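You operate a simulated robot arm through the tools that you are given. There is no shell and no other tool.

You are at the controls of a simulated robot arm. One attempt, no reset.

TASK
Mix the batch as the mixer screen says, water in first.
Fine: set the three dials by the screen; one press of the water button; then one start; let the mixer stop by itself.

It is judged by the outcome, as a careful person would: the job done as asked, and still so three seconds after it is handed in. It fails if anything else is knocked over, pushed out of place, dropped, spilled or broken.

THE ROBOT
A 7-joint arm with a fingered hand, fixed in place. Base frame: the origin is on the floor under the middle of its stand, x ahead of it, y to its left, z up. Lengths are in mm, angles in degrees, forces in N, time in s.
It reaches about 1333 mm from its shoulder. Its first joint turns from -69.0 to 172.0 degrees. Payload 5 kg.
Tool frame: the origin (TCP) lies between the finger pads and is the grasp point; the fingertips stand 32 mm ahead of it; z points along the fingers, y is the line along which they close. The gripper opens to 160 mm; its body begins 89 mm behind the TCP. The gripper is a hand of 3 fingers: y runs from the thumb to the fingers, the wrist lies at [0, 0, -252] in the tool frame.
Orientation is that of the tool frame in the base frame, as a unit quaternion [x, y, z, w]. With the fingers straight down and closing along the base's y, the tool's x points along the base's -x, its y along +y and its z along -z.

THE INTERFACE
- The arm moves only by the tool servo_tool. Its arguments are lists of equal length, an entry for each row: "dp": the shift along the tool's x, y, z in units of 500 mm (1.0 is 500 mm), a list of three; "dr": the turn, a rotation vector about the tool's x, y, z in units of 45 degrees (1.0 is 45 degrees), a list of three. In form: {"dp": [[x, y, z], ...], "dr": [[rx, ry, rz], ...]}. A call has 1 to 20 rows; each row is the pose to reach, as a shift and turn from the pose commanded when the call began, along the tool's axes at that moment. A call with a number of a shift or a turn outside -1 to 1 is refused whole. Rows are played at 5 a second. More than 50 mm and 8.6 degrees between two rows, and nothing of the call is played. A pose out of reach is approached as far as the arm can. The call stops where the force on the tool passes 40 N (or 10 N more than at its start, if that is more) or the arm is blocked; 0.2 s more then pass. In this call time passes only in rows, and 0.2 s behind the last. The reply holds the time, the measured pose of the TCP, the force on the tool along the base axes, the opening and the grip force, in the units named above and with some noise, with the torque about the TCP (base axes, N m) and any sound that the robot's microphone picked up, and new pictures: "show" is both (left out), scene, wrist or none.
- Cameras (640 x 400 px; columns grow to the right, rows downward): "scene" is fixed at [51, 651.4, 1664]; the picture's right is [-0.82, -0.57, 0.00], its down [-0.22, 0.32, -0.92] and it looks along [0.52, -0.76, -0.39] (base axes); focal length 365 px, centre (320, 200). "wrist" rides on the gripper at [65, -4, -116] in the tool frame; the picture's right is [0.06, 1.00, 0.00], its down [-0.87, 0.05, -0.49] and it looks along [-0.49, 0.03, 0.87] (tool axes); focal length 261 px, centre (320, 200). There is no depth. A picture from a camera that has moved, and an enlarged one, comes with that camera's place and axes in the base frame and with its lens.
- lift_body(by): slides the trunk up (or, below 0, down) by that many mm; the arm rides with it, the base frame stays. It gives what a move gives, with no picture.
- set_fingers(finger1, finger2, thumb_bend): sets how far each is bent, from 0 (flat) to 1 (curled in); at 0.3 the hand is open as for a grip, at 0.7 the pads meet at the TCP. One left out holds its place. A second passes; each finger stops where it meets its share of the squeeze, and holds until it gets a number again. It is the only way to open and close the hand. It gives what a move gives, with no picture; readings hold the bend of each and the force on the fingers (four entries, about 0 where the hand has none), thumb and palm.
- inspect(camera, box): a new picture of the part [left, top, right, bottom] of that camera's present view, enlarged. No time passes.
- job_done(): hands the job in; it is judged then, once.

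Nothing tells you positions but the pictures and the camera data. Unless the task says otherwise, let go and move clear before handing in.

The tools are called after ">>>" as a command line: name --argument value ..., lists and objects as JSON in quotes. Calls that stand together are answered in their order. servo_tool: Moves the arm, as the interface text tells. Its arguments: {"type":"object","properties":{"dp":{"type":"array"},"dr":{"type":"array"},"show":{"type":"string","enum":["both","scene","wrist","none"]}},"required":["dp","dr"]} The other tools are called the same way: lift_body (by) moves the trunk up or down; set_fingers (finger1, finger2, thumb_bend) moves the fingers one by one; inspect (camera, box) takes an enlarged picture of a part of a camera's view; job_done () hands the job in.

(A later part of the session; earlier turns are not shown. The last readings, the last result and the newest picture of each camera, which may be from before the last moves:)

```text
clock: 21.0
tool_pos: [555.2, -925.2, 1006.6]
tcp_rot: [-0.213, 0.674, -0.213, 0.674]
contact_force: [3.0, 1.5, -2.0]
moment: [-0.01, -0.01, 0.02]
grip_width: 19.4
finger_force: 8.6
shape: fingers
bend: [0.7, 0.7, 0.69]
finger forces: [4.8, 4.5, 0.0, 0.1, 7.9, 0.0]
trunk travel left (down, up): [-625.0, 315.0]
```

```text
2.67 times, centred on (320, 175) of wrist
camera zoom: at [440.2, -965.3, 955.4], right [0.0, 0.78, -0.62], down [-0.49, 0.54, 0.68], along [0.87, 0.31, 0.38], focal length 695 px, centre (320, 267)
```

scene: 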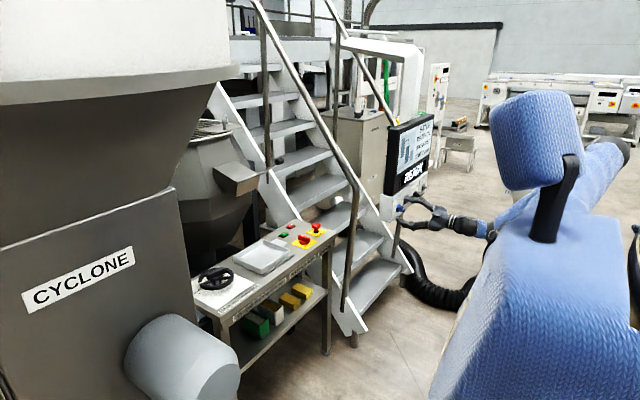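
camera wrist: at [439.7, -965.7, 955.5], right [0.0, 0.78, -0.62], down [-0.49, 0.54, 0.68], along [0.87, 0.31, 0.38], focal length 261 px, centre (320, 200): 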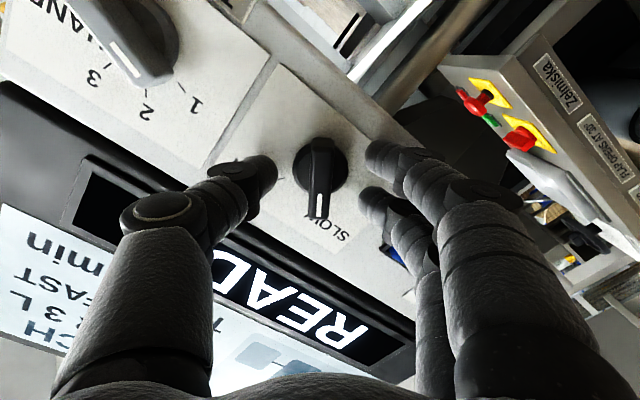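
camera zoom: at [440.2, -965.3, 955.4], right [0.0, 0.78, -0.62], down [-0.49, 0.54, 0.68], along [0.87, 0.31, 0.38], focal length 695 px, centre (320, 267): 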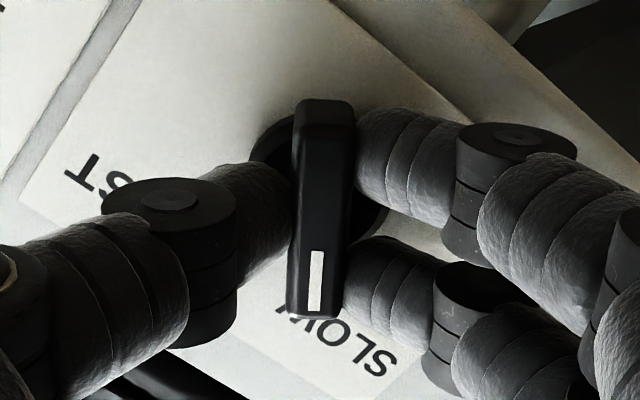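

The black bar is gripped. I'll turn it clockwise 70° to FAST, in two steps of 35°.

>>> servo_tool --dp '[[0, 0, 0], [0, 0, 0], [0, 0, 0], [0, 0, 0], [0, 0, 0]]' --dr '[[0, 0, 0.155], [0, 0, 0.31], [0, 0, 0.466], [0, 0, 0.622], [0, 0, 0.778]]' --show "none"

>>> servo_tool --dp '[[0, 0, 0], [0, 0, 0], [0, 0, 0], [0, 0, 0], [0, 0, 0]]' --dr '[[0, 0, 0.155], [0, 0, 0.31], [0, 0, 0.466], [0, 0, 0.622], [0, 0, 0.778]]' --show "wrist"

>>> inspect --camera "wrist" --box '[200, 100, 440, 250]'

```text
clock: 22.2
tool_pos: [554.0, -926.0, 1005.9]
tcp_rot: [-0.001, 0.707, 0.001, 0.707]
contact_force: [4.6, 1.6, 0.6]
moment: [0.0, -0.03, 0.03]
grip_width: 19.5
finger_force: 9.1
shape: fingers
bend: [0.7, 0.7, 0.69]
finger forces: [4.5, 4.9, 0.1, 0.0, 7.7, 0.1]
trunk travel left (down, up): [-625.0, 315.0]
```

```text
clock: 23.4
tool_pos: [554.2, -925.2, 1006.1]
tcp_rot: [0.214, 0.674, 0.213, 0.674]
contact_force: [5.8, 2.7, 2.3]
moment: [0.0, -0.07, 0.05]
grip_width: 19.3
finger_force: 7.8
shape: fingers
bend: [0.7, 0.7, 0.69]
finger forces: [4.5, 5.1, 0.0, 0.0, 6.7, 0.0]
trunk travel left (down, up): [-625.0, 315.0]
camera wrist: at [440.0, -890.3, 950.9], right [0.0, 0.85, 0.52], down [-0.49, -0.46, 0.74], along [0.87, -0.26, 0.42], focal length 261 px, centre (320, 200)
```

wrist: 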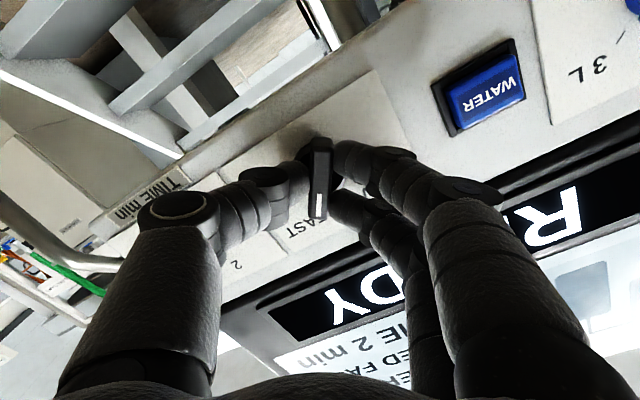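

```text
2.67 times, centred on (320, 175) of wrist
camera zoom: at [440.0, -890.3, 950.9], right [0.0, 0.85, 0.52], down [-0.49, -0.46, 0.74], along [0.87, -0.26, 0.42], focal length 695 px, centre (320, 267)
```

zoom: 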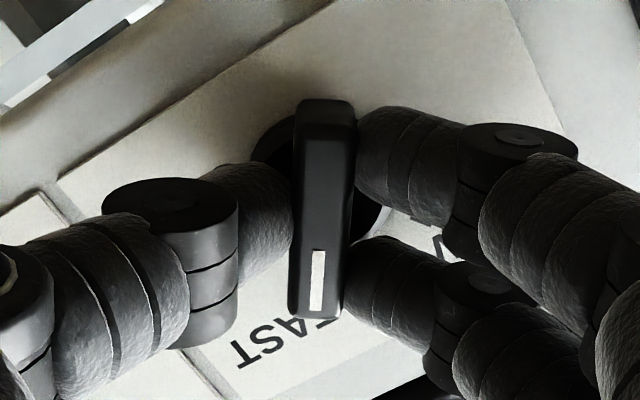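

The black bar points at FAST. I'll release, back off, and check.

>>> set_fingers --finger1 0.58 --finger2 0.58 --thumb_bend 0.58

>>> servo_tool --dp '[[0, 0, -0.03], [0, 0, -0.07], [0, 0, -0.11], [0, 0, -0.15]]' --dr '[[0, 0, 0], [0, 0, 0], [0, 0, 0], [0, 0, 0]]' --show "wrist"

>>> inspect --camera "wrist" --box '[200, 80, 440, 230]'

>>> inspect --camera "scene" --box '[385, 170, 455, 220]'

```text
clock: 24.4
tool_pos: [553.6, -924.6, 1005.8]
tcp_rot: [0.213, 0.674, 0.214, 0.674]
contact_force: [-0.3, -0.7, -0.4]
moment: [0.02, 0.0, 0.0]
grip_width: 58.2
finger_force: 0.1
shape: fingers
bend: [0.57, 0.57, 0.57]
finger forces: [0.0, 0.0, 0.1, 0.0, 0.1, 0.0]
trunk travel left (down, up): [-625.0, 315.0]
```

```text
clock: 25.4
tool_pos: [479.3, -924.5, 1007.6]
tcp_rot: [0.213, 0.674, 0.212, 0.674]
contact_force: [0.0, 0.1, 0.1]
moment: [-0.02, 0.01, 0.03]
grip_width: 58.6
finger_force: 0.0
shape: fingers
bend: [0.57, 0.57, 0.57]
finger forces: [0.0, 0.0, 0.0, 0.0, 0.1, 0.1]
trunk travel left (down, up): [-625.0, 315.0]
camera wrist: at [365.6, -890.0, 951.0], right [0.0, 0.85, 0.52], down [-0.49, -0.46, 0.74], along [0.87, -0.26, 0.42], focal length 261 px, centre (320, 200)
```

wrist: 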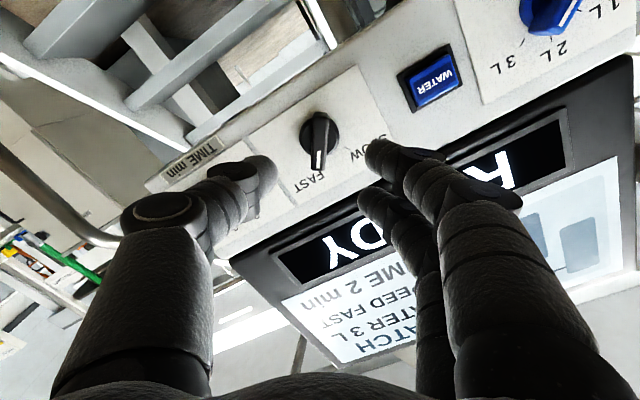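

```text
2.67 times, centred on (320, 155) of wrist
camera zoom: at [365.6, -890.0, 951.0], right [0.0, 0.85, 0.52], down [-0.49, -0.46, 0.74], along [0.87, -0.26, 0.42], focal length 695 px, centre (320, 320)
```

zoom: 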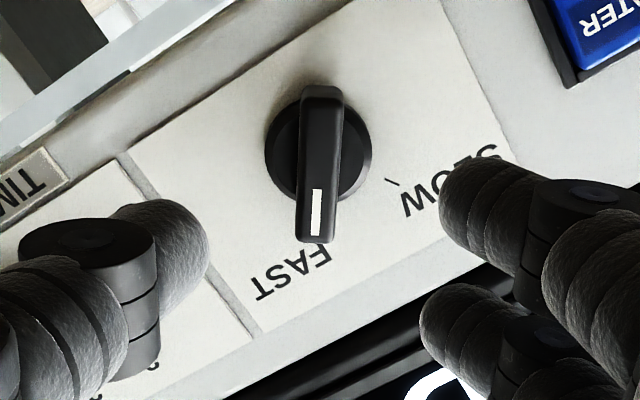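

```text
8.00 times, centred on (420, 195) of scene
camera zoom: at [51.0, 651.4, 1664.0], right [-0.82, -0.57, 0.0], down [-0.22, 0.32, -0.92], along [0.52, -0.76, -0.39], focal length 2920 px, centre (-480, 240)
```

zoom: 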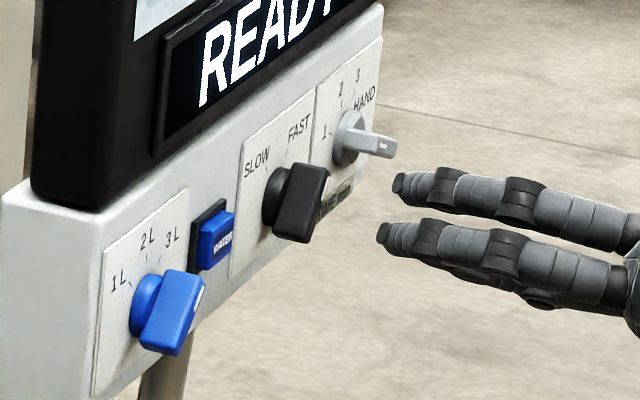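

The black dial is at FAST. Now I'll move on to the grey time dial.

>>> servo_tool --dp '[[-0.027, -0.039, 0], [-0.054, -0.077, 0], [-0.081, -0.116, 0], [-0.108, -0.154, 0], [-0.135, -0.193, 0]]' --dr '[[0, 0, -0.155], [0, 0, -0.31], [0, 0, -0.466], [0, 0, -0.622], [0, 0, -0.778]]' --show "wrist"

>>> inspect --camera "wrist" --box '[200, 80, 440, 230]'

```text
clock: 26.6
tool_pos: [478.7, -1042.7, 1005.5]
tcp_rot: [0.0, 0.707, 0.0, 0.707]
contact_force: [0.0, -0.4, -0.5]
moment: [-0.03, -0.03, 0.01]
grip_width: 58.7
finger_force: 0.0
shape: fingers
bend: [0.57, 0.57, 0.57]
finger forces: [0.0, 0.0, 0.1, 0.0, 0.0, 0.1]
trunk travel left (down, up): [-625.0, 315.0]
camera wrist: at [365.4, -1046.5, 940.6], right [0.0, 1.0, -0.06], down [-0.49, 0.06, 0.87], along [0.87, 0.03, 0.49], focal length 261 px, centre (320, 200)
```

wrist: 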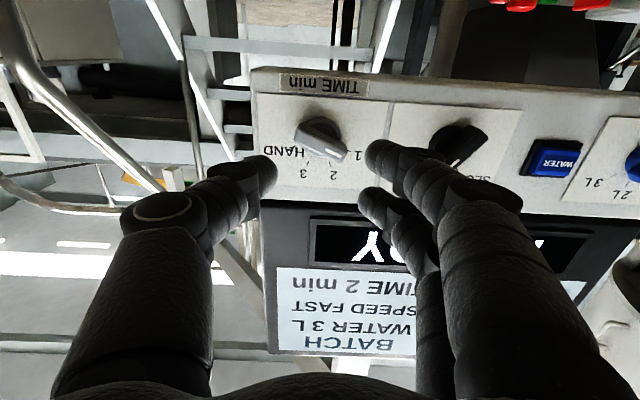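

```text
2.67 times, centred on (320, 155) of wrist
camera zoom: at [365.4, -1046.5, 940.6], right [0.0, 1.0, -0.06], down [-0.49, 0.06, 0.87], along [0.87, 0.03, 0.49], focal length 695 px, centre (320, 320)
```

zoom: 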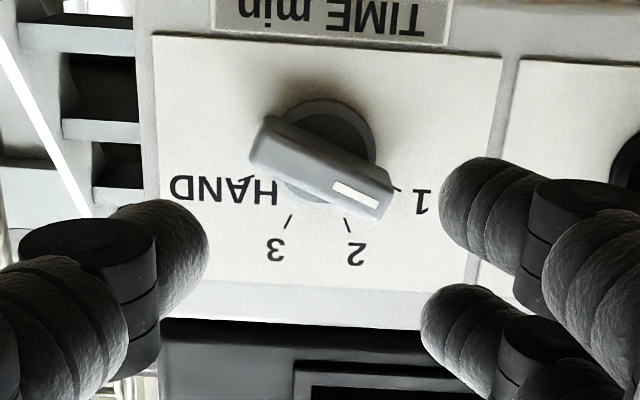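

The grey dial is centred at about (-1041.2, 1006), pointing 67° left to "1". The "2" mark is at 22° left. I'll roll to match the bar.

>>> servo_tool --dp '[[0, 0.001, 0], [0, 0.002, 0], [0, 0.003, 0], [0, 0.003, 0], [0, 0.003, 0], [0, 0.003, 0]]' --dr '[[0, 0, -0.167], [0, 0, -0.333], [0, 0, -0.5], [0, 0, -0.667], [0, 0, -0.833], [0, 0, -1.0]]' --show "none"

>>> servo_tool --dp '[[0, 0, 0], [0, 0, 0], [0, 0, 0], [0, 0, 0.04], [0, 0, 0.08], [0, 0, 0.1]]' --dr '[[0, 0, -0.163], [0, 0, -0.326], [0, 0, -0.489], [0, 0, -0.489], [0, 0, -0.489], [0, 0, -0.489]]' --show "both"

>>> inspect --camera "wrist" --box '[200, 100, 440, 250]'

>>> inspect --camera "scene" --box '[395, 160, 465, 210]'

```text
clock: 28.0
tool_pos: [479.4, -1041.9, 1007.8]
tcp_rot: [-0.271, 0.653, -0.271, 0.653]
contact_force: [-0.2, 0.4, 0.0]
moment: [-0.04, -0.02, -0.02]
grip_width: 58.8
finger_force: 0.0
shape: fingers
bend: [0.57, 0.57, 0.57]
finger forces: [0.0, 0.0, 0.0, 0.0, 0.0, 0.0]
trunk travel left (down, up): [-625.0, 315.0]
```

```text
clock: 29.4
tool_pos: [528.8, -1042.2, 1006.8]
tcp_rot: [-0.389, 0.59, -0.391, 0.59]
contact_force: [-0.3, 0.8, 1.7]
moment: [0.01, -0.02, 0.02]
grip_width: 58.4
finger_force: 0.0
shape: fingers
bend: [0.57, 0.57, 0.57]
finger forces: [0.0, 0.0, 0.0, 0.1, 0.1, 0.1]
trunk travel left (down, up): [-625.0, 315.0]
camera wrist: at [414.6, -1102.6, 984.4], right [0.0, 0.33, -0.94], down [-0.49, 0.82, 0.29], along [0.87, 0.46, 0.16], focal length 261 px, centre (320, 200)
```

scene: 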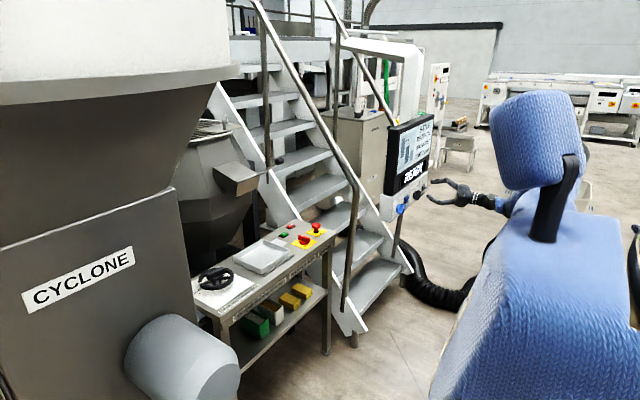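
wrist: 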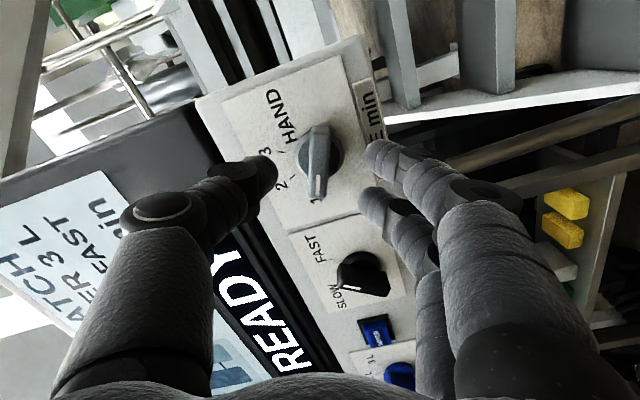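

```text
2.67 times, centred on (320, 175) of wrist
camera zoom: at [414.6, -1102.6, 984.4], right [0.0, 0.33, -0.94], down [-0.49, 0.82, 0.29], along [0.87, 0.46, 0.16], focal length 695 px, centre (320, 267)
```

zoom: 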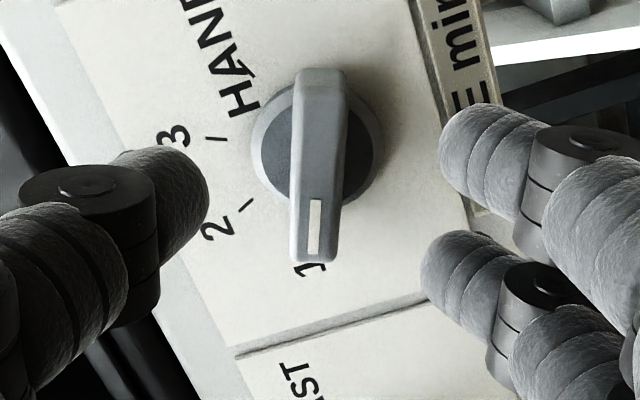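

```text
8.00 times, centred on (430, 185) of scene
camera zoom: at [51.0, 651.4, 1664.0], right [-0.82, -0.57, 0.0], down [-0.22, 0.32, -0.92], along [0.52, -0.76, -0.39], focal length 2920 px, centre (-560, 320)
```

zoom: 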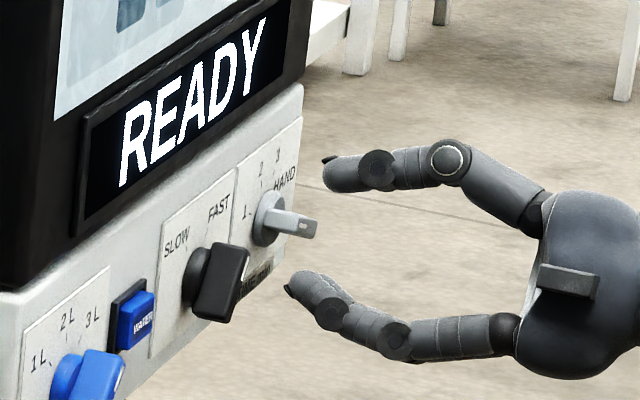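

>>> servo_tool --dp '[[0, 0, 0.02], [0, 0, 0.04], [0, 0, 0.05]]' --dr '[[0, 0, 0], [0, 0, 0], [0, 0, 0]]' --show "none"

>>> set_fingers --finger1 0.72 --finger2 0.72 --thumb_bend 0.72

>>> inspect --camera "wrist" --box '[200, 100, 440, 250]'

```text
clock: 30.2
tool_pos: [553.5, -1040.4, 1006.9]
tcp_rot: [-0.39, 0.589, -0.39, 0.59]
contact_force: [0.5, -0.4, -0.6]
moment: [-0.02, 0.02, 0.02]
grip_width: 58.7
finger_force: 0.2
shape: fingers
bend: [0.57, 0.57, 0.57]
finger forces: [0.1, 0.0, 0.0, 0.0, 0.0, 0.1]
trunk travel left (down, up): [-625.0, 315.0]
```

```text
clock: 31.2
tool_pos: [553.8, -1040.5, 1005.8]
tcp_rot: [-0.39, 0.589, -0.391, 0.59]
contact_force: [3.9, 0.0, -1.2]
moment: [-0.03, 0.12, -0.07]
grip_width: 21.3
finger_force: 9.0
shape: fingers
bend: [0.69, 0.7, 0.69]
finger forces: [5.6, 3.9, 0.0, 0.1, 8.9, 0.0]
trunk travel left (down, up): [-625.0, 315.0]
```

```text
2.67 times, centred on (320, 175) of wrist
camera zoom: at [440.5, -1102.4, 984.0], right [0.0, 0.33, -0.94], down [-0.49, 0.82, 0.29], along [0.87, 0.46, 0.16], focal length 695 px, centre (320, 267)
```

zoom: 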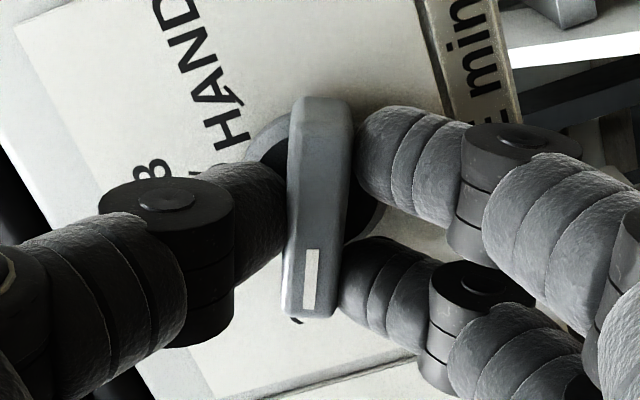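

The grey bar is gripped. I'll turn it +45° to "2".

>>> servo_tool --dp '[[0, 0, 0], [0, 0, 0], [0, 0, 0], [0, 0, 0], [0, 0, 0], [0, 0, 0]]' --dr '[[0, 0, 0.167], [0, 0, 0.333], [0, 0, 0.5], [0, 0, 0.667], [0, 0, 0.833], [0, 0, 1.0]]' --show "wrist"

>>> inspect --camera "wrist" --box '[200, 100, 440, 250]'

```text
clock: 32.6
tool_pos: [555.0, -1042.0, 1006.6]
tcp_rot: [-0.134, 0.694, -0.134, 0.694]
contact_force: [6.0, 1.1, 0.9]
moment: [-0.05, 0.01, 0.01]
grip_width: 19.6
finger_force: 7.9
shape: fingers
bend: [0.7, 0.7, 0.69]
finger forces: [3.7, 4.6, 0.1, 0.0, 7.9, 0.0]
trunk travel left (down, up): [-625.0, 315.0]
camera wrist: at [440.2, -1068.6, 947.5], right [0.0, 0.9, -0.43], down [-0.49, 0.37, 0.79], along [0.87, 0.21, 0.44], focal length 261 px, centre (320, 200)
```

wrist: 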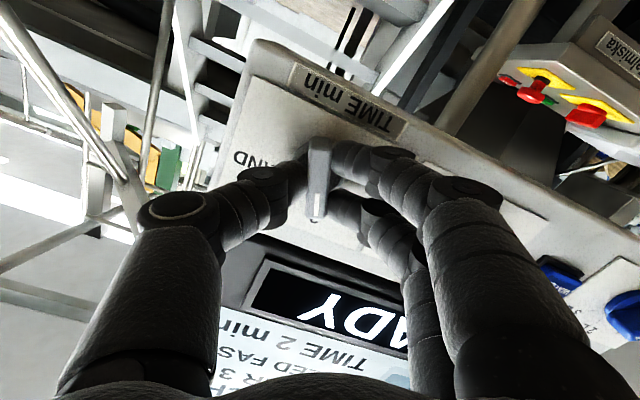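

```text
2.67 times, centred on (320, 175) of wrist
camera zoom: at [440.2, -1068.6, 947.5], right [0.0, 0.9, -0.43], down [-0.49, 0.37, 0.79], along [0.87, 0.21, 0.44], focal length 695 px, centre (320, 267)
```

zoom: 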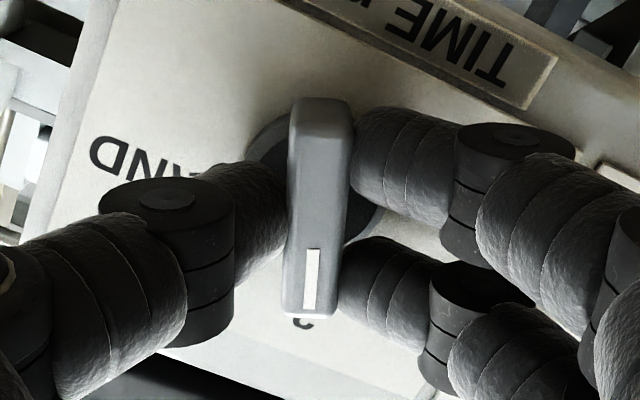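

The pointer lies at "2". I'll release, back off, and check all three dials.

>>> set_fingers --finger1 0.58 --finger2 0.58 --thumb_bend 0.58

>>> servo_tool --dp '[[0, 0, -0.03], [0, 0, -0.07], [0, 0, -0.11], [0, 0, -0.15]]' --dr '[[0, 0, 0], [0, 0, 0], [0, 0, 0], [0, 0, 0]]' --show "wrist"

>>> inspect --camera "wrist" --box '[200, 80, 440, 230]'

>>> inspect --camera "scene" --box '[385, 165, 455, 215]'

```text
clock: 33.6
tool_pos: [553.6, -1041.2, 1006.9]
tcp_rot: [-0.135, 0.694, -0.136, 0.694]
contact_force: [0.0, -0.3, -0.9]
moment: [0.04, 0.01, 0.01]
grip_width: 58.4
finger_force: 0.1
shape: fingers
bend: [0.57, 0.57, 0.57]
finger forces: [0.1, 0.0, 0.1, 0.0, 0.1, 0.0]
trunk travel left (down, up): [-625.0, 315.0]
```

```text
clock: 34.6
tool_pos: [479.4, -1041.8, 1007.1]
tcp_rot: [-0.135, 0.694, -0.134, 0.695]
contact_force: [0.2, 0.1, -0.5]
moment: [-0.01, -0.02, -0.02]
grip_width: 58.4
finger_force: 0.1
shape: fingers
bend: [0.57, 0.57, 0.57]
finger forces: [0.1, 0.1, 0.0, 0.0, 0.0, 0.0]
trunk travel left (down, up): [-625.0, 315.0]
camera wrist: at [365.5, -1068.5, 947.6], right [0.0, 0.9, -0.43], down [-0.49, 0.38, 0.79], along [0.87, 0.21, 0.44], focal length 261 px, centre (320, 200)
```

wrist: 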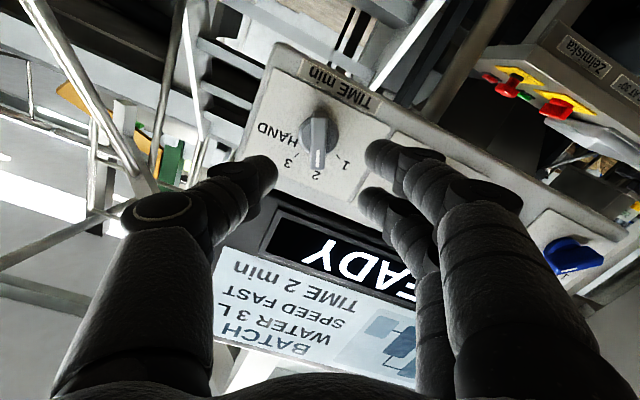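

```text
2.67 times, centred on (320, 155) of wrist
camera zoom: at [365.5, -1068.5, 947.6], right [0.0, 0.9, -0.43], down [-0.49, 0.38, 0.79], along [0.87, 0.21, 0.44], focal length 695 px, centre (320, 320)
```

zoom: 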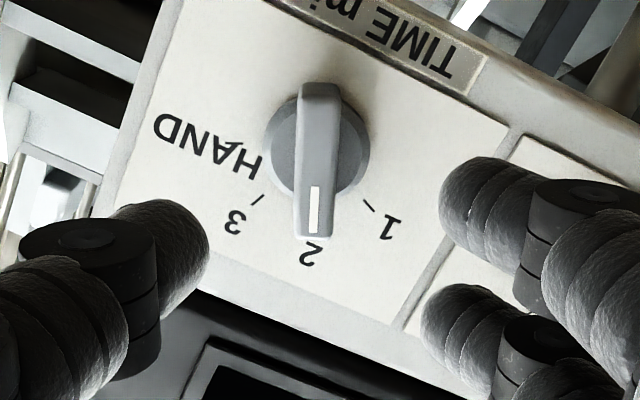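

```text
8.00 times, centred on (420, 190) of scene
camera zoom: at [51.0, 651.4, 1664.0], right [-0.82, -0.57, 0.0], down [-0.22, 0.32, -0.92], along [0.52, -0.76, -0.39], focal length 2920 px, centre (-480, 280)
```

zoom: 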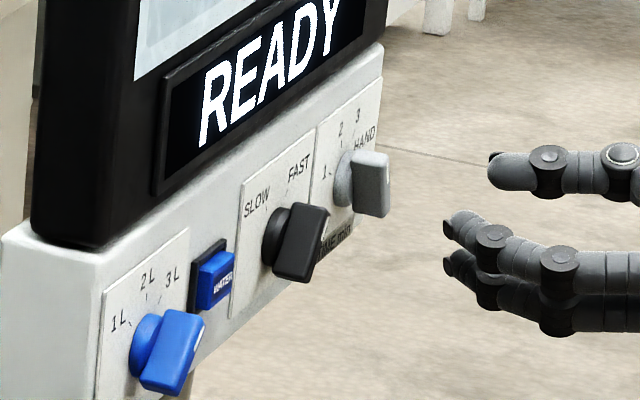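

All three dials are set: 3 L, FAST and 2. Next is the water button. I'll move in front of it at a distance and shape the hand so that a single fingertip leads.

>>> servo_tool --dp '[[-0.027, 0.067, -0.01], [-0.054, 0.134, -0.02], [-0.081, 0.201, -0.03], [-0.108, 0.269, -0.04], [-0.136, 0.336, -0.05], [-0.163, 0.403, -0.06]]' --dr '[[0, 0, 0.081], [0, 0, 0.163], [0, 0, 0.244], [0, 0, 0.326], [0, 0, 0.407], [0, 0, 0.489]]' --show "none"

>>> set_fingers --finger1 0.65 --finger2 1.0 --thumb_bend 0.3

>>> servo_tool --dp '[[0, 0, 0]]' --dr '[[0, 0, 0]]' --show "both"

>>> inspect --camera "scene" --box '[380, 170, 480, 245]'

>>> inspect --camera "wrist" --box '[200, 80, 440, 230]'

```text
clock: 36.0
tool_pos: [449.3, -823.3, 1006.2]
tcp_rot: [-0.001, 0.707, 0.001, 0.707]
contact_force: [-0.1, 0.0, 0.7]
moment: [-0.01, 0.0, -0.03]
grip_width: 58.5
finger_force: 0.0
shape: fingers
bend: [0.57, 0.57, 0.57]
finger forces: [0.1, 0.0, 0.0, 0.0, 0.0, 0.0]
trunk travel left (down, up): [-625.0, 315.0]
```

```text
clock: 37.0
tool_pos: [449.3, -823.6, 1006.2]
tcp_rot: [-0.001, 0.707, -0.001, 0.707]
contact_force: [-0.5, 0.3, 0.5]
moment: [-0.04, 0.0, 0.0]
grip_width: 97.9
finger_force: 0.1
shape: fingers
bend: [0.65, 1.0, 0.3]
finger forces: [0.1, 0.0, 0.1, 0.0, 0.0, 0.0]
trunk travel left (down, up): [-625.0, 315.0]
```

```text
clock: 37.4
tool_pos: [450.0, -823.8, 1006.2]
tcp_rot: [0.001, 0.707, -0.001, 0.707]
contact_force: [0.1, -0.3, 0.8]
moment: [0.02, -0.01, 0.0]
grip_width: 98.1
finger_force: 0.0
shape: fingers
bend: [0.65, 1.0, 0.3]
finger forces: [0.0, 0.1, 0.0, 0.0, 0.0, 0.0]
trunk travel left (down, up): [-625.0, 315.0]
camera wrist: at [335.4, -827.8, 941.0], right [0.0, 1.0, -0.06], down [-0.49, 0.05, 0.87], along [0.87, 0.03, 0.49], focal length 261 px, centre (320, 200)
```

scene: 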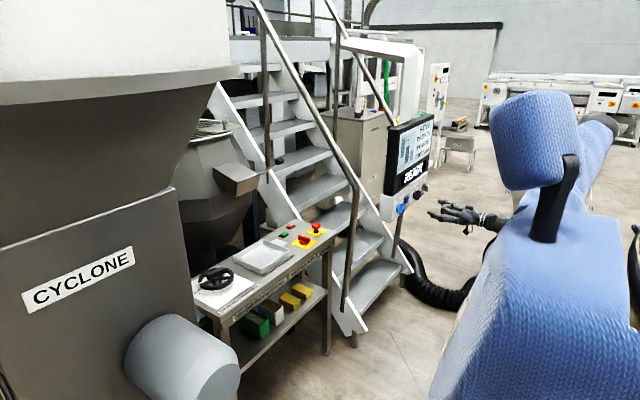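
wrist: 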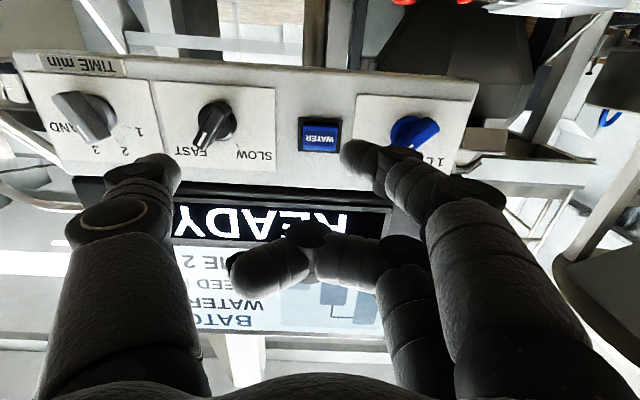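

```text
5.33 times, centred on (430, 208) of scene
camera zoom: at [51.0, 651.4, 1664.0], right [-0.82, -0.57, 0.0], down [-0.22, 0.32, -0.92], along [0.52, -0.76, -0.39], focal length 1946 px, centre (-267, 160)
```

zoom: 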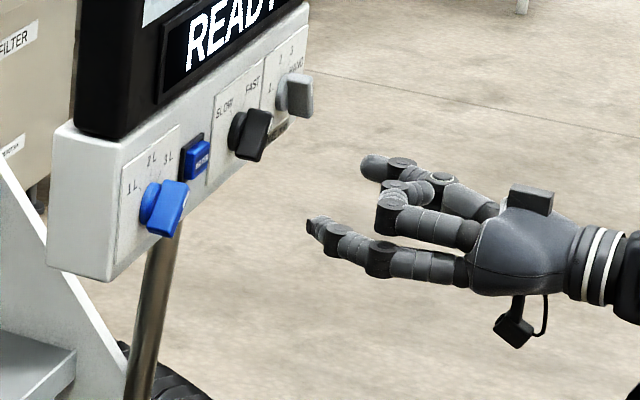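

```text
2.67 times, centred on (320, 155) of wrist
camera zoom: at [335.4, -827.8, 941.0], right [0.0, 1.0, -0.06], down [-0.49, 0.05, 0.87], along [0.87, 0.03, 0.49], focal length 695 px, centre (320, 320)
```

zoom: 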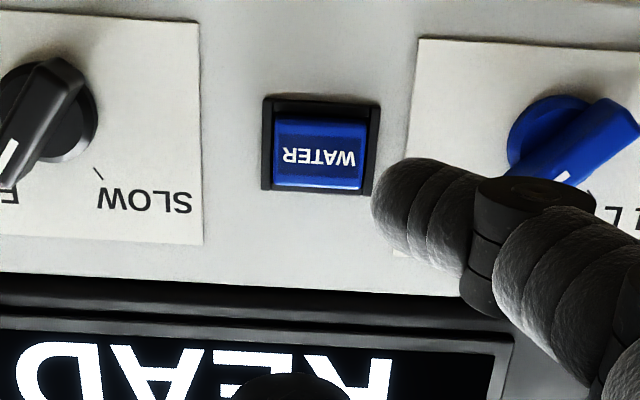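

Finger 1 leads, on the camera side of the hand. The thumb would come close to the black dial, so I'll roll the hand to -90°. That puts the thumb above, where the screen is set back, and finger 1 facing the button at about (588, -823, 1012).

>>> servo_tool --dp '[[-0.009, 0.006, 0], [-0.018, 0.012, 0], [-0.027, 0.018, 0], [-0.036, 0.025, 0], [-0.045, 0.031, 0], [-0.054, 0.037, 0]]' --dr '[[0, 0, -0.167], [0, 0, -0.333], [0, 0, -0.5], [0, 0, -0.667], [0, 0, -0.833], [0, 0, -1.0]]' --show "none"

>>> servo_tool --dp '[[0, 0, 0], [0, 0, 0], [0, 0, 0], [0, 0, 0], [0, 0, 0], [0, 0, 0], [0, 0, 0.04], [0, 0, 0.08], [0, 0, 0.12]]' --dr '[[0, 0, -0.167], [0, 0, -0.333], [0, 0, -0.5], [0, 0, -0.667], [0, 0, -0.833], [0, 0, -1.0], [0, 0, -1.0], [0, 0, -1.0], [0, 0, -1.0]]' --show "both"

>>> inspect --camera "scene" --box '[380, 170, 480, 245]'

>>> inspect --camera "wrist" --box '[200, 80, 440, 230]'

```text
clock: 38.8
tool_pos: [448.4, -804.8, 1034.3]
tcp_rot: [-0.271, 0.653, -0.271, 0.653]
contact_force: [-0.1, -0.6, 0.1]
moment: [-0.01, 0.0, 0.01]
grip_width: 98.2
finger_force: 0.0
shape: fingers
bend: [0.65, 1.0, 0.3]
finger forces: [0.1, 0.0, 0.1, 0.1, 0.1, 0.0]
trunk travel left (down, up): [-625.0, 315.0]
```

```text
clock: 40.8
tool_pos: [509.0, -806.0, 1033.3]
tcp_rot: [0.5, -0.5, 0.5, -0.5]
contact_force: [1.0, 0.3, -0.2]
moment: [0.0, 0.0, 0.02]
grip_width: 97.9
finger_force: 0.0
shape: fingers
bend: [0.65, 1.0, 0.3]
finger forces: [0.0, 0.1, 0.1, 0.0, 0.0, 0.0]
trunk travel left (down, up): [-625.0, 315.0]
camera wrist: at [394.9, -870.6, 1037.2], right [0.0, -0.06, -1.0], down [-0.49, 0.87, -0.05], along [0.87, 0.49, -0.03], focal length 261 px, centre (320, 200)
```

scene: 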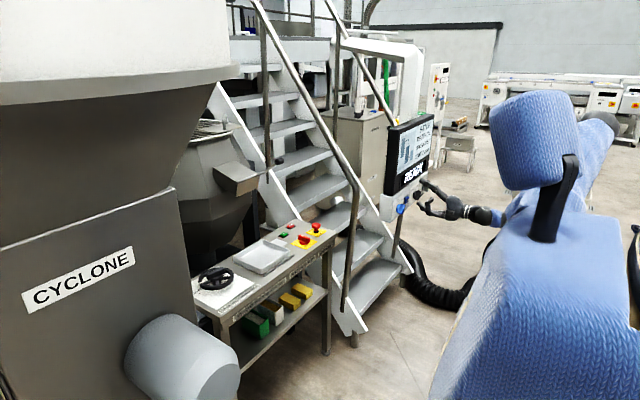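
wrist: 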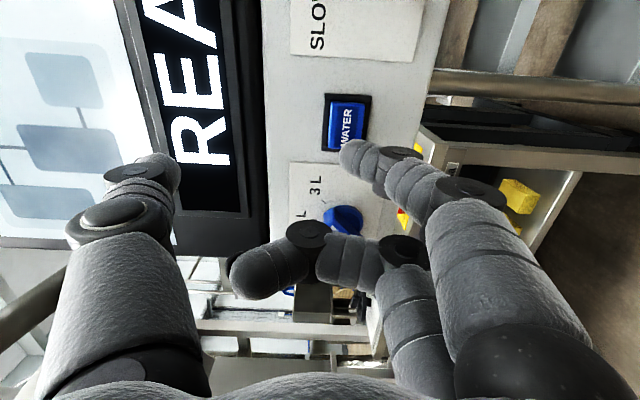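

```text
5.33 times, centred on (430, 208) of scene
camera zoom: at [51.0, 651.4, 1664.0], right [-0.82, -0.57, 0.0], down [-0.22, 0.32, -0.92], along [0.52, -0.76, -0.39], focal length 1946 px, centre (-267, 160)
```

zoom: 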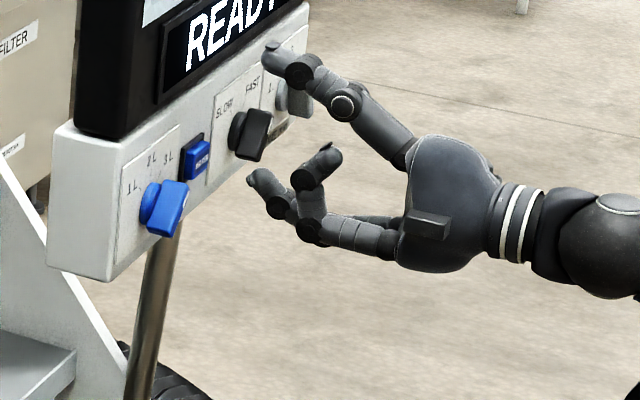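

```text
2.67 times, centred on (320, 155) of wrist
camera zoom: at [394.9, -870.6, 1037.2], right [0.0, -0.06, -1.0], down [-0.49, 0.87, -0.05], along [0.87, 0.49, -0.03], focal length 695 px, centre (320, 320)
```

zoom: 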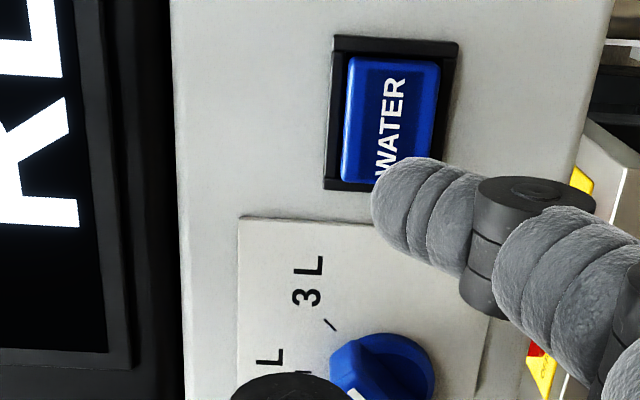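

The fingertip is lined up with the button. I'll move to a few millimetres short of contact and check.

>>> servo_tool --dp '[[0, 0.002, 0.03], [0, 0.004, 0.06], [0, 0.006, 0.076]]' --dr '[[0, 0, 0], [0, 0, 0], [0, 0, 0]]' --show "wrist"

>>> inspect --camera "wrist" --box '[260, 90, 440, 200]'

>>> inspect --camera "scene" --box '[385, 170, 455, 220]'

```text
clock: 41.6
tool_pos: [547.2, -805.9, 1031.3]
tcp_rot: [-0.5, 0.501, -0.5, 0.499]
contact_force: [0.9, 0.0, 0.3]
moment: [0.0, -0.01, -0.02]
grip_width: 98.2
finger_force: 0.1
shape: fingers
bend: [0.65, 1.0, 0.3]
finger forces: [0.0, 0.0, 0.0, 0.0, 0.0, 0.0]
trunk travel left (down, up): [-625.0, 315.0]
camera wrist: at [433.0, -870.5, 1034.4], right [0.0, -0.06, -1.0], down [-0.49, 0.87, -0.05], along [0.87, 0.49, -0.03], focal length 261 px, centre (320, 200)
```

wrist: 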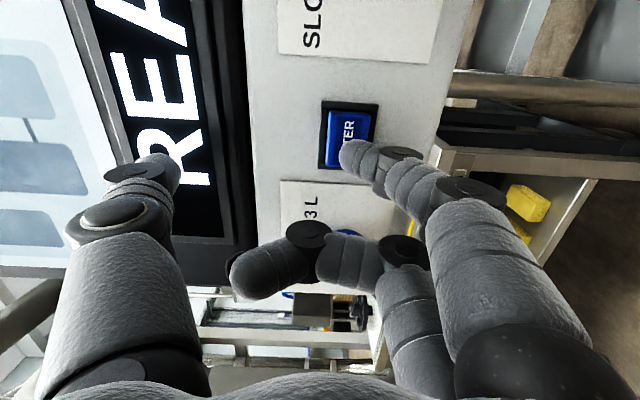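

```text
3.56 times, centred on (350, 145) of wrist
camera zoom: at [433.0, -870.5, 1034.4], right [0.0, -0.06, -1.0], down [-0.49, 0.87, -0.05], along [0.87, 0.49, -0.03], focal length 927 px, centre (213, 396)
```

zoom: 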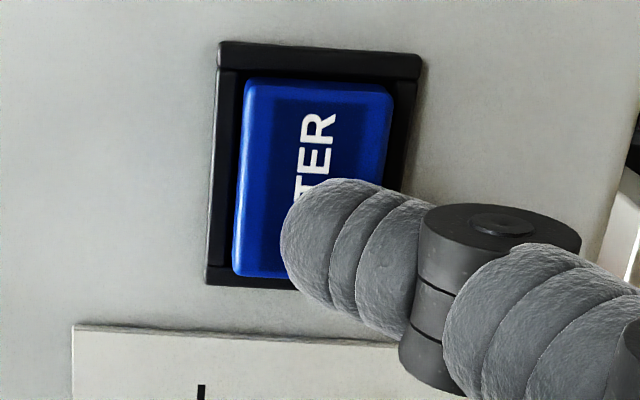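

```text
8.00 times, centred on (420, 195) of scene
camera zoom: at [51.0, 651.4, 1664.0], right [-0.82, -0.57, 0.0], down [-0.22, 0.32, -0.92], along [0.52, -0.76, -0.39], focal length 2920 px, centre (-480, 240)
```

zoom: 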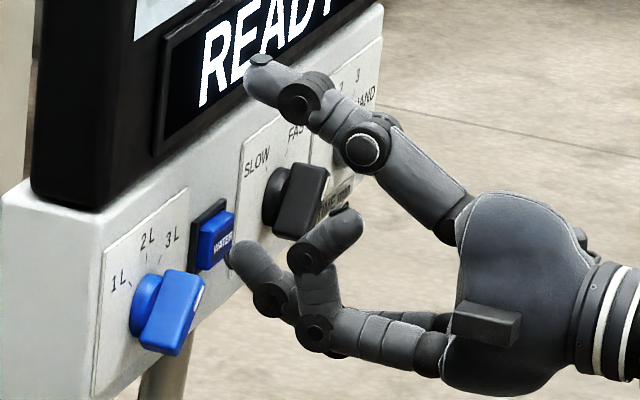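

>>> servo_tool --dp '[[0, 0, 0.004], [0, 0, 0.008], [0, 0, 0.012], [0, 0, 0.016], [0, 0, 0.02], [0, 0, 0.024]]' --dr '[[0, 0, 0], [0, 0, 0], [0, 0, 0], [0, 0, 0], [0, 0, 0], [0, 0, 0]]' --show "wrist"

>>> inspect --camera "wrist" --box '[260, 90, 440, 200]'

>>> inspect --camera "scene" --box '[385, 170, 455, 220]'

```text
clock: 43.0
tool_pos: [558.0, -805.8, 1030.6]
tcp_rot: [0.501, -0.5, 0.5, -0.5]
contact_force: [-11.7, 1.1, -3.2]
moment: [0.07, 0.31, -0.09]
grip_width: 98.2
finger_force: 5.3
shape: fingers
bend: [0.66, 1.0, 0.3]
finger forces: [11.1, 0.1, 0.0, 0.0, 0.1, 0.0]
trunk travel left (down, up): [-625.0, 315.0]
heard: click
camera wrist: at [443.4, -870.7, 1034.3], right [0.0, -0.06, -1.0], down [-0.49, 0.87, -0.05], along [0.87, 0.49, -0.03], focal length 261 px, centre (320, 200)
```

wrist: 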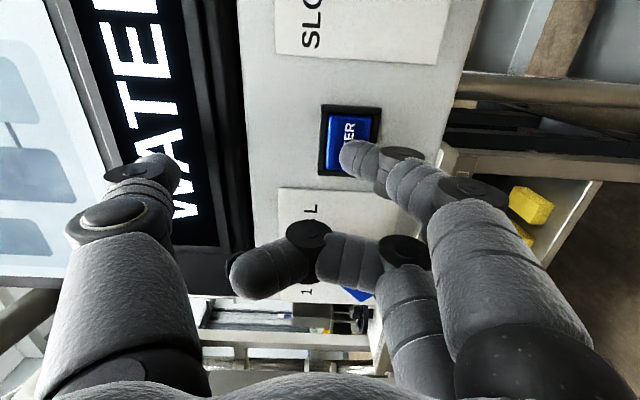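

```text
3.56 times, centred on (350, 145) of wrist
camera zoom: at [443.4, -870.7, 1034.3], right [0.0, -0.06, -1.0], down [-0.49, 0.87, -0.05], along [0.87, 0.49, -0.03], focal length 927 px, centre (213, 396)
```

zoom: 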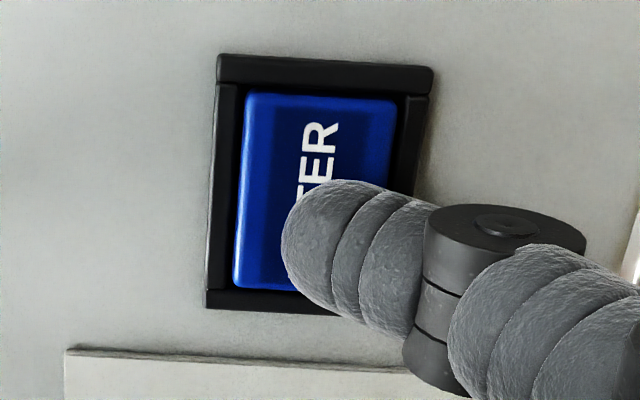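

```text
8.00 times, centred on (420, 195) of scene
camera zoom: at [51.0, 651.4, 1664.0], right [-0.82, -0.57, 0.0], down [-0.22, 0.32, -0.92], along [0.52, -0.76, -0.39], focal length 2920 px, centre (-480, 240)
```

zoom: 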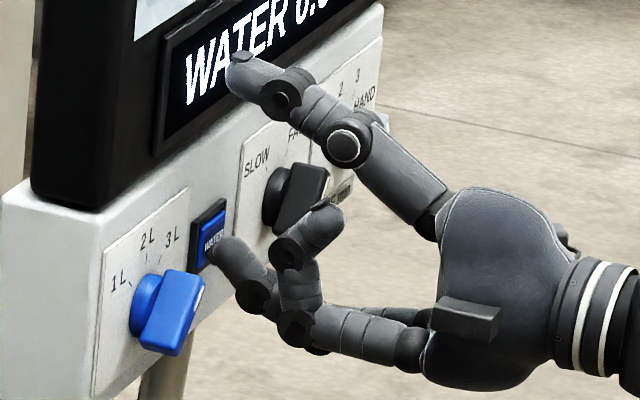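

There was a click, and the display now shows WATER 0.x, so the press registered. I'll retract straight back without touching it again.

>>> servo_tool --dp '[[0, 0, -0.04], [0, 0, -0.09], [0, 0, -0.14], [0, 0, -0.2], [0, 0, -0.26]]' --dr '[[0, 0, 0], [0, 0, 0], [0, 0, 0], [0, 0, 0], [0, 0, 0]]' --show "scene"

>>> inspect --camera "scene" --box '[375, 105, 455, 220]'

```text
clock: 44.2
tool_pos: [428.7, -805.0, 1031.3]
tcp_rot: [-0.5, 0.5, -0.5, 0.5]
contact_force: [-0.4, 0.5, 0.0]
moment: [-0.02, 0.01, -0.02]
grip_width: 98.1
finger_force: 0.1
shape: fingers
bend: [0.65, 1.0, 0.3]
finger forces: [0.0, 0.1, 0.0, 0.1, 0.0, 0.0]
trunk travel left (down, up): [-625.0, 315.0]
```

scene: 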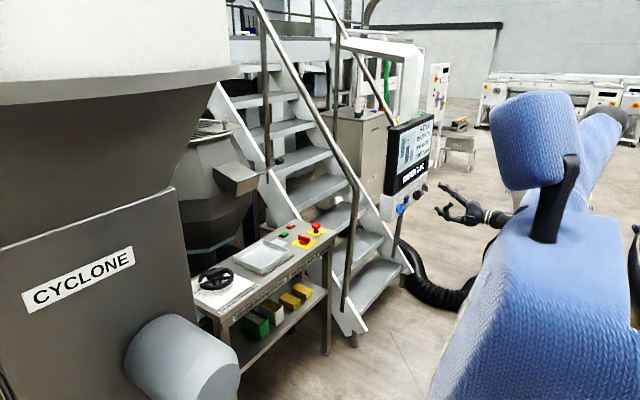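

```text
3.48 times, centred on (415, 162) of scene
camera zoom: at [51.0, 651.4, 1664.0], right [-0.82, -0.57, 0.0], down [-0.22, 0.32, -0.92], along [0.52, -0.76, -0.39], focal length 1269 px, centre (-10, 330)
```

zoom: 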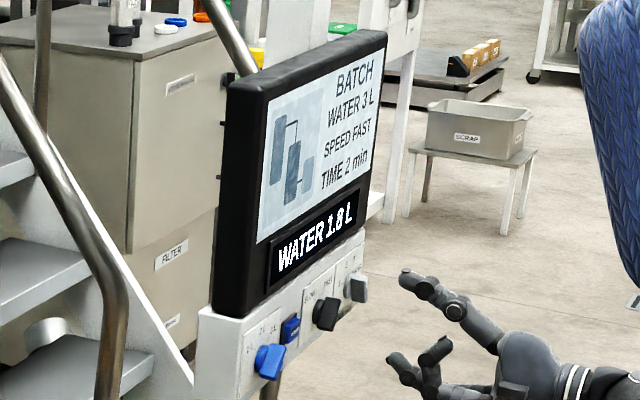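

The display showed WATER 1.8 L and counting. The green START is on the table at about (1085, -548, 813), with STOP near (1116, -638) and the E-stop near (976, -665), so I must stay clear of those. I'll withdraw and unroll the hand while the water fills.

>>> servo_tool --dp '[[-0.033, -0.02, -0.003], [-0.067, -0.04, -0.007], [-0.1, -0.06, -0.01], [-0.133, -0.08, -0.013], [-0.167, -0.1, -0.017], [-0.2, -0.12, -0.02]]' --dr '[[0, 0, 0.167], [0, 0, 0.333], [0, 0, 0.5], [0, 0, 0.667], [0, 0, 0.833], [0, 0, 1.0]]' --show "none"

>>> servo_tool --dp '[[-0.039, 0.011, 0], [-0.078, 0.021, 0], [-0.117, 0.032, 0], [-0.155, 0.043, 0], [-0.194, 0.053, 0], [-0.233, 0.064, 0]]' --dr '[[0, 0, 0.167], [0, 0, 0.333], [0, 0, 0.5], [0, 0, 0.667], [0, 0, 0.833], [0, 0, 1.0]]' --show "both"

>>> inspect --camera "scene" --box '[375, 105, 455, 220]'

```text
clock: 45.6
tool_pos: [419.0, -703.9, 1091.7]
tcp_rot: [-0.269, 0.654, -0.271, 0.653]
contact_force: [-0.4, 0.7, 0.3]
moment: [0.04, 0.03, 0.0]
grip_width: 97.7
finger_force: 0.0
shape: fingers
bend: [0.65, 1.0, 0.3]
finger forces: [0.0, 0.1, 0.1, 0.0, 0.0, 0.0]
trunk travel left (down, up): [-625.0, 315.0]
```

```text
clock: 47.2
tool_pos: [369.6, -626.1, 1034.3]
tcp_rot: [-0.045, 0.821, -0.03, 0.568]
contact_force: [0.9, -0.5, -0.4]
moment: [0.03, 0.0, 0.05]
grip_width: 98.2
finger_force: 0.1
shape: fingers
bend: [0.65, 1.0, 0.3]
finger forces: [0.0, 0.0, 0.1, 0.0, 0.0, 0.0]
out of reach, approached as far as the arm can: row 5, 6
trunk travel left (down, up): [-625.0, 315.0]
stopped in row 6: the arm was blocked; the commanded pose is now the measured one
camera wrist: at [239.6, -635.9, 1014.0], right [-0.06, 0.99, -0.16], down [-0.16, 0.15, 0.98], along [0.99, 0.08, 0.14], focal length 261 px, centre (320, 200)
```

scene: 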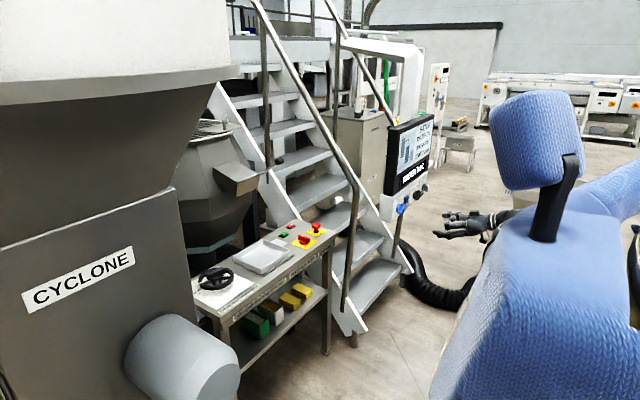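
wrist: 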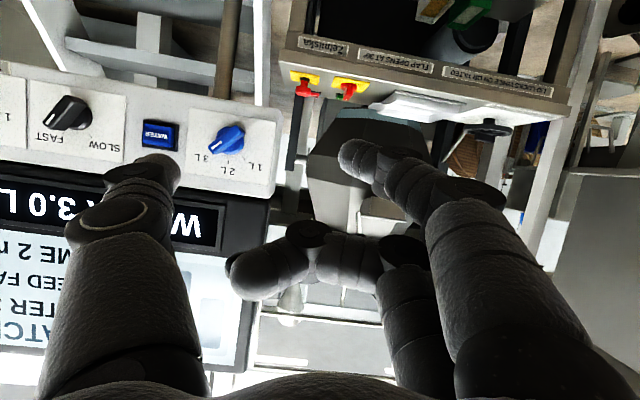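

```text
3.48 times, centred on (415, 162) of scene
camera zoom: at [51.0, 651.4, 1664.0], right [-0.82, -0.57, 0.0], down [-0.22, 0.32, -0.92], along [0.52, -0.76, -0.39], focal length 1269 px, centre (-10, 330)
```

zoom: 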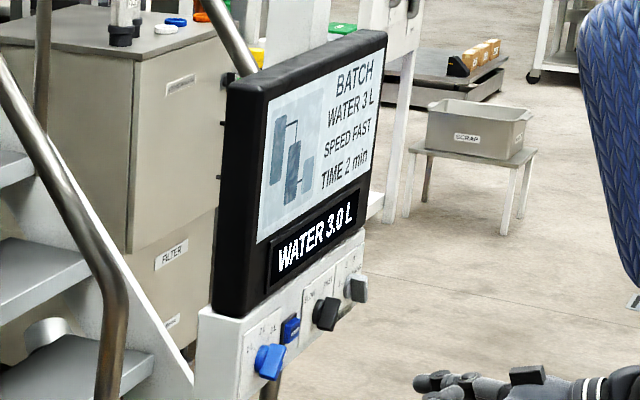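

The water is complete at 3.0 L. The hand folded too close to the robot's body, so the last move stopped short without contact. I'll reshape the hand into a closed beak and swing out toward the table, pointing forward and down.

>>> set_fingers --finger1 0.5 --finger2 0.5 --thumb_bend 0.4

>>> set_fingers --finger1 0.7 --finger2 0.7 --thumb_bend 0.7

>>> servo_tool --dp '[[-0.035, 0.026, 0.059], [-0.07, 0.051, 0.117], [-0.104, 0.077, 0.176], [-0.139, 0.102, 0.234], [-0.174, 0.128, 0.293], [-0.209, 0.153, 0.351], [-0.244, 0.179, 0.41], [-0.278, 0.204, 0.468], [-0.313, 0.23, 0.527], [-0.348, 0.255, 0.585]]' --dr '[[0.043, 0.078, 0.049], [0.085, 0.155, 0.098], [0.128, 0.233, 0.148], [0.17, 0.31, 0.197], [0.213, 0.388, 0.246], [0.255, 0.466, 0.295], [0.298, 0.543, 0.344], [0.34, 0.621, 0.394], [0.383, 0.698, 0.443], [0.426, 0.776, 0.492]]' --show "both"

```text
clock: 48.2
tool_pos: [367.3, -624.6, 1033.6]
tcp_rot: [-0.044, 0.822, -0.032, 0.568]
contact_force: [0.3, -0.1, -0.3]
moment: [0.01, 0.02, 0.01]
grip_width: 107.8
finger_force: 0.2
shape: fingers
bend: [0.5, 0.5, 0.4]
finger forces: [0.0, 0.0, 0.0, 0.1, 0.0, 0.0]
trunk travel left (down, up): [-625.0, 315.0]
```

```text
clock: 49.2
tool_pos: [368.5, -623.8, 1034.3]
tcp_rot: [-0.046, 0.821, -0.03, 0.568]
contact_force: [0.1, -0.2, -0.2]
moment: [-0.01, 0.02, -0.04]
grip_width: 12.9
finger_force: 0.1
shape: fingers
bend: [0.7, 0.7, 0.7]
finger forces: [0.0, 0.1, 0.1, 0.1, 0.1, 0.0]
trunk travel left (down, up): [-625.0, 315.0]
```

```text
clock: 51.6
tool_pos: [708.6, -478.1, 1119.8]
tcp_rot: [0.216, 0.919, -0.062, 0.323]
contact_force: [-0.1, -0.3, -0.9]
moment: [0.0, -0.01, 0.03]
grip_width: 12.7
finger_force: 0.1
shape: fingers
bend: [0.7, 0.7, 0.7]
finger forces: [0.1, 0.1, 0.1, 0.0, 0.0, 0.1]
out of reach, approached as far as the arm can: row 1, 2, 3, 4, 5, 6
trunk travel left (down, up): [-625.0, 315.0]
stopped in row 10: the arm was blocked; the commanded pose is now the measured one
camera wrist: at [597.4, -428.9, 1169.9], right [0.39, 0.92, -0.01], down [0.35, -0.14, 0.93], along [0.85, -0.37, -0.38], focal length 261 px, centre (320, 200)
```

scene: 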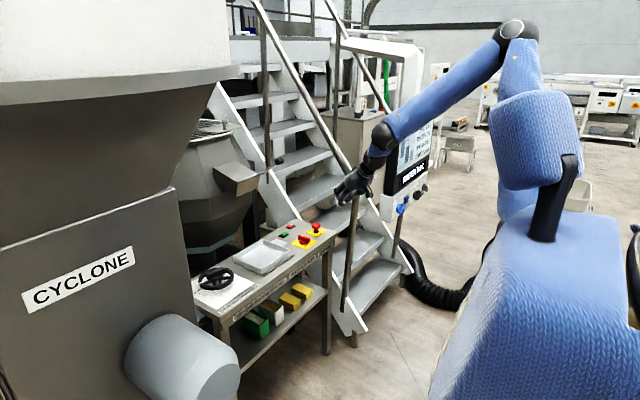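
wrist: 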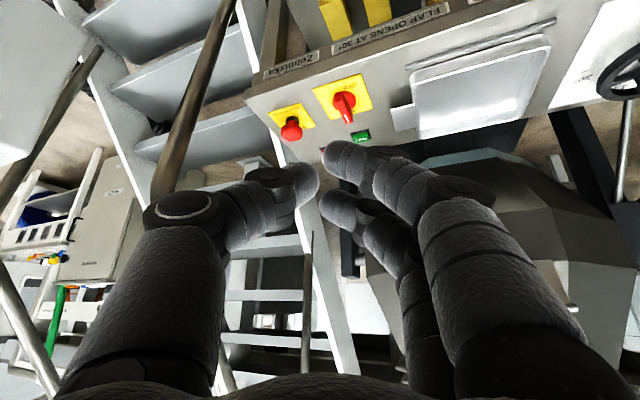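

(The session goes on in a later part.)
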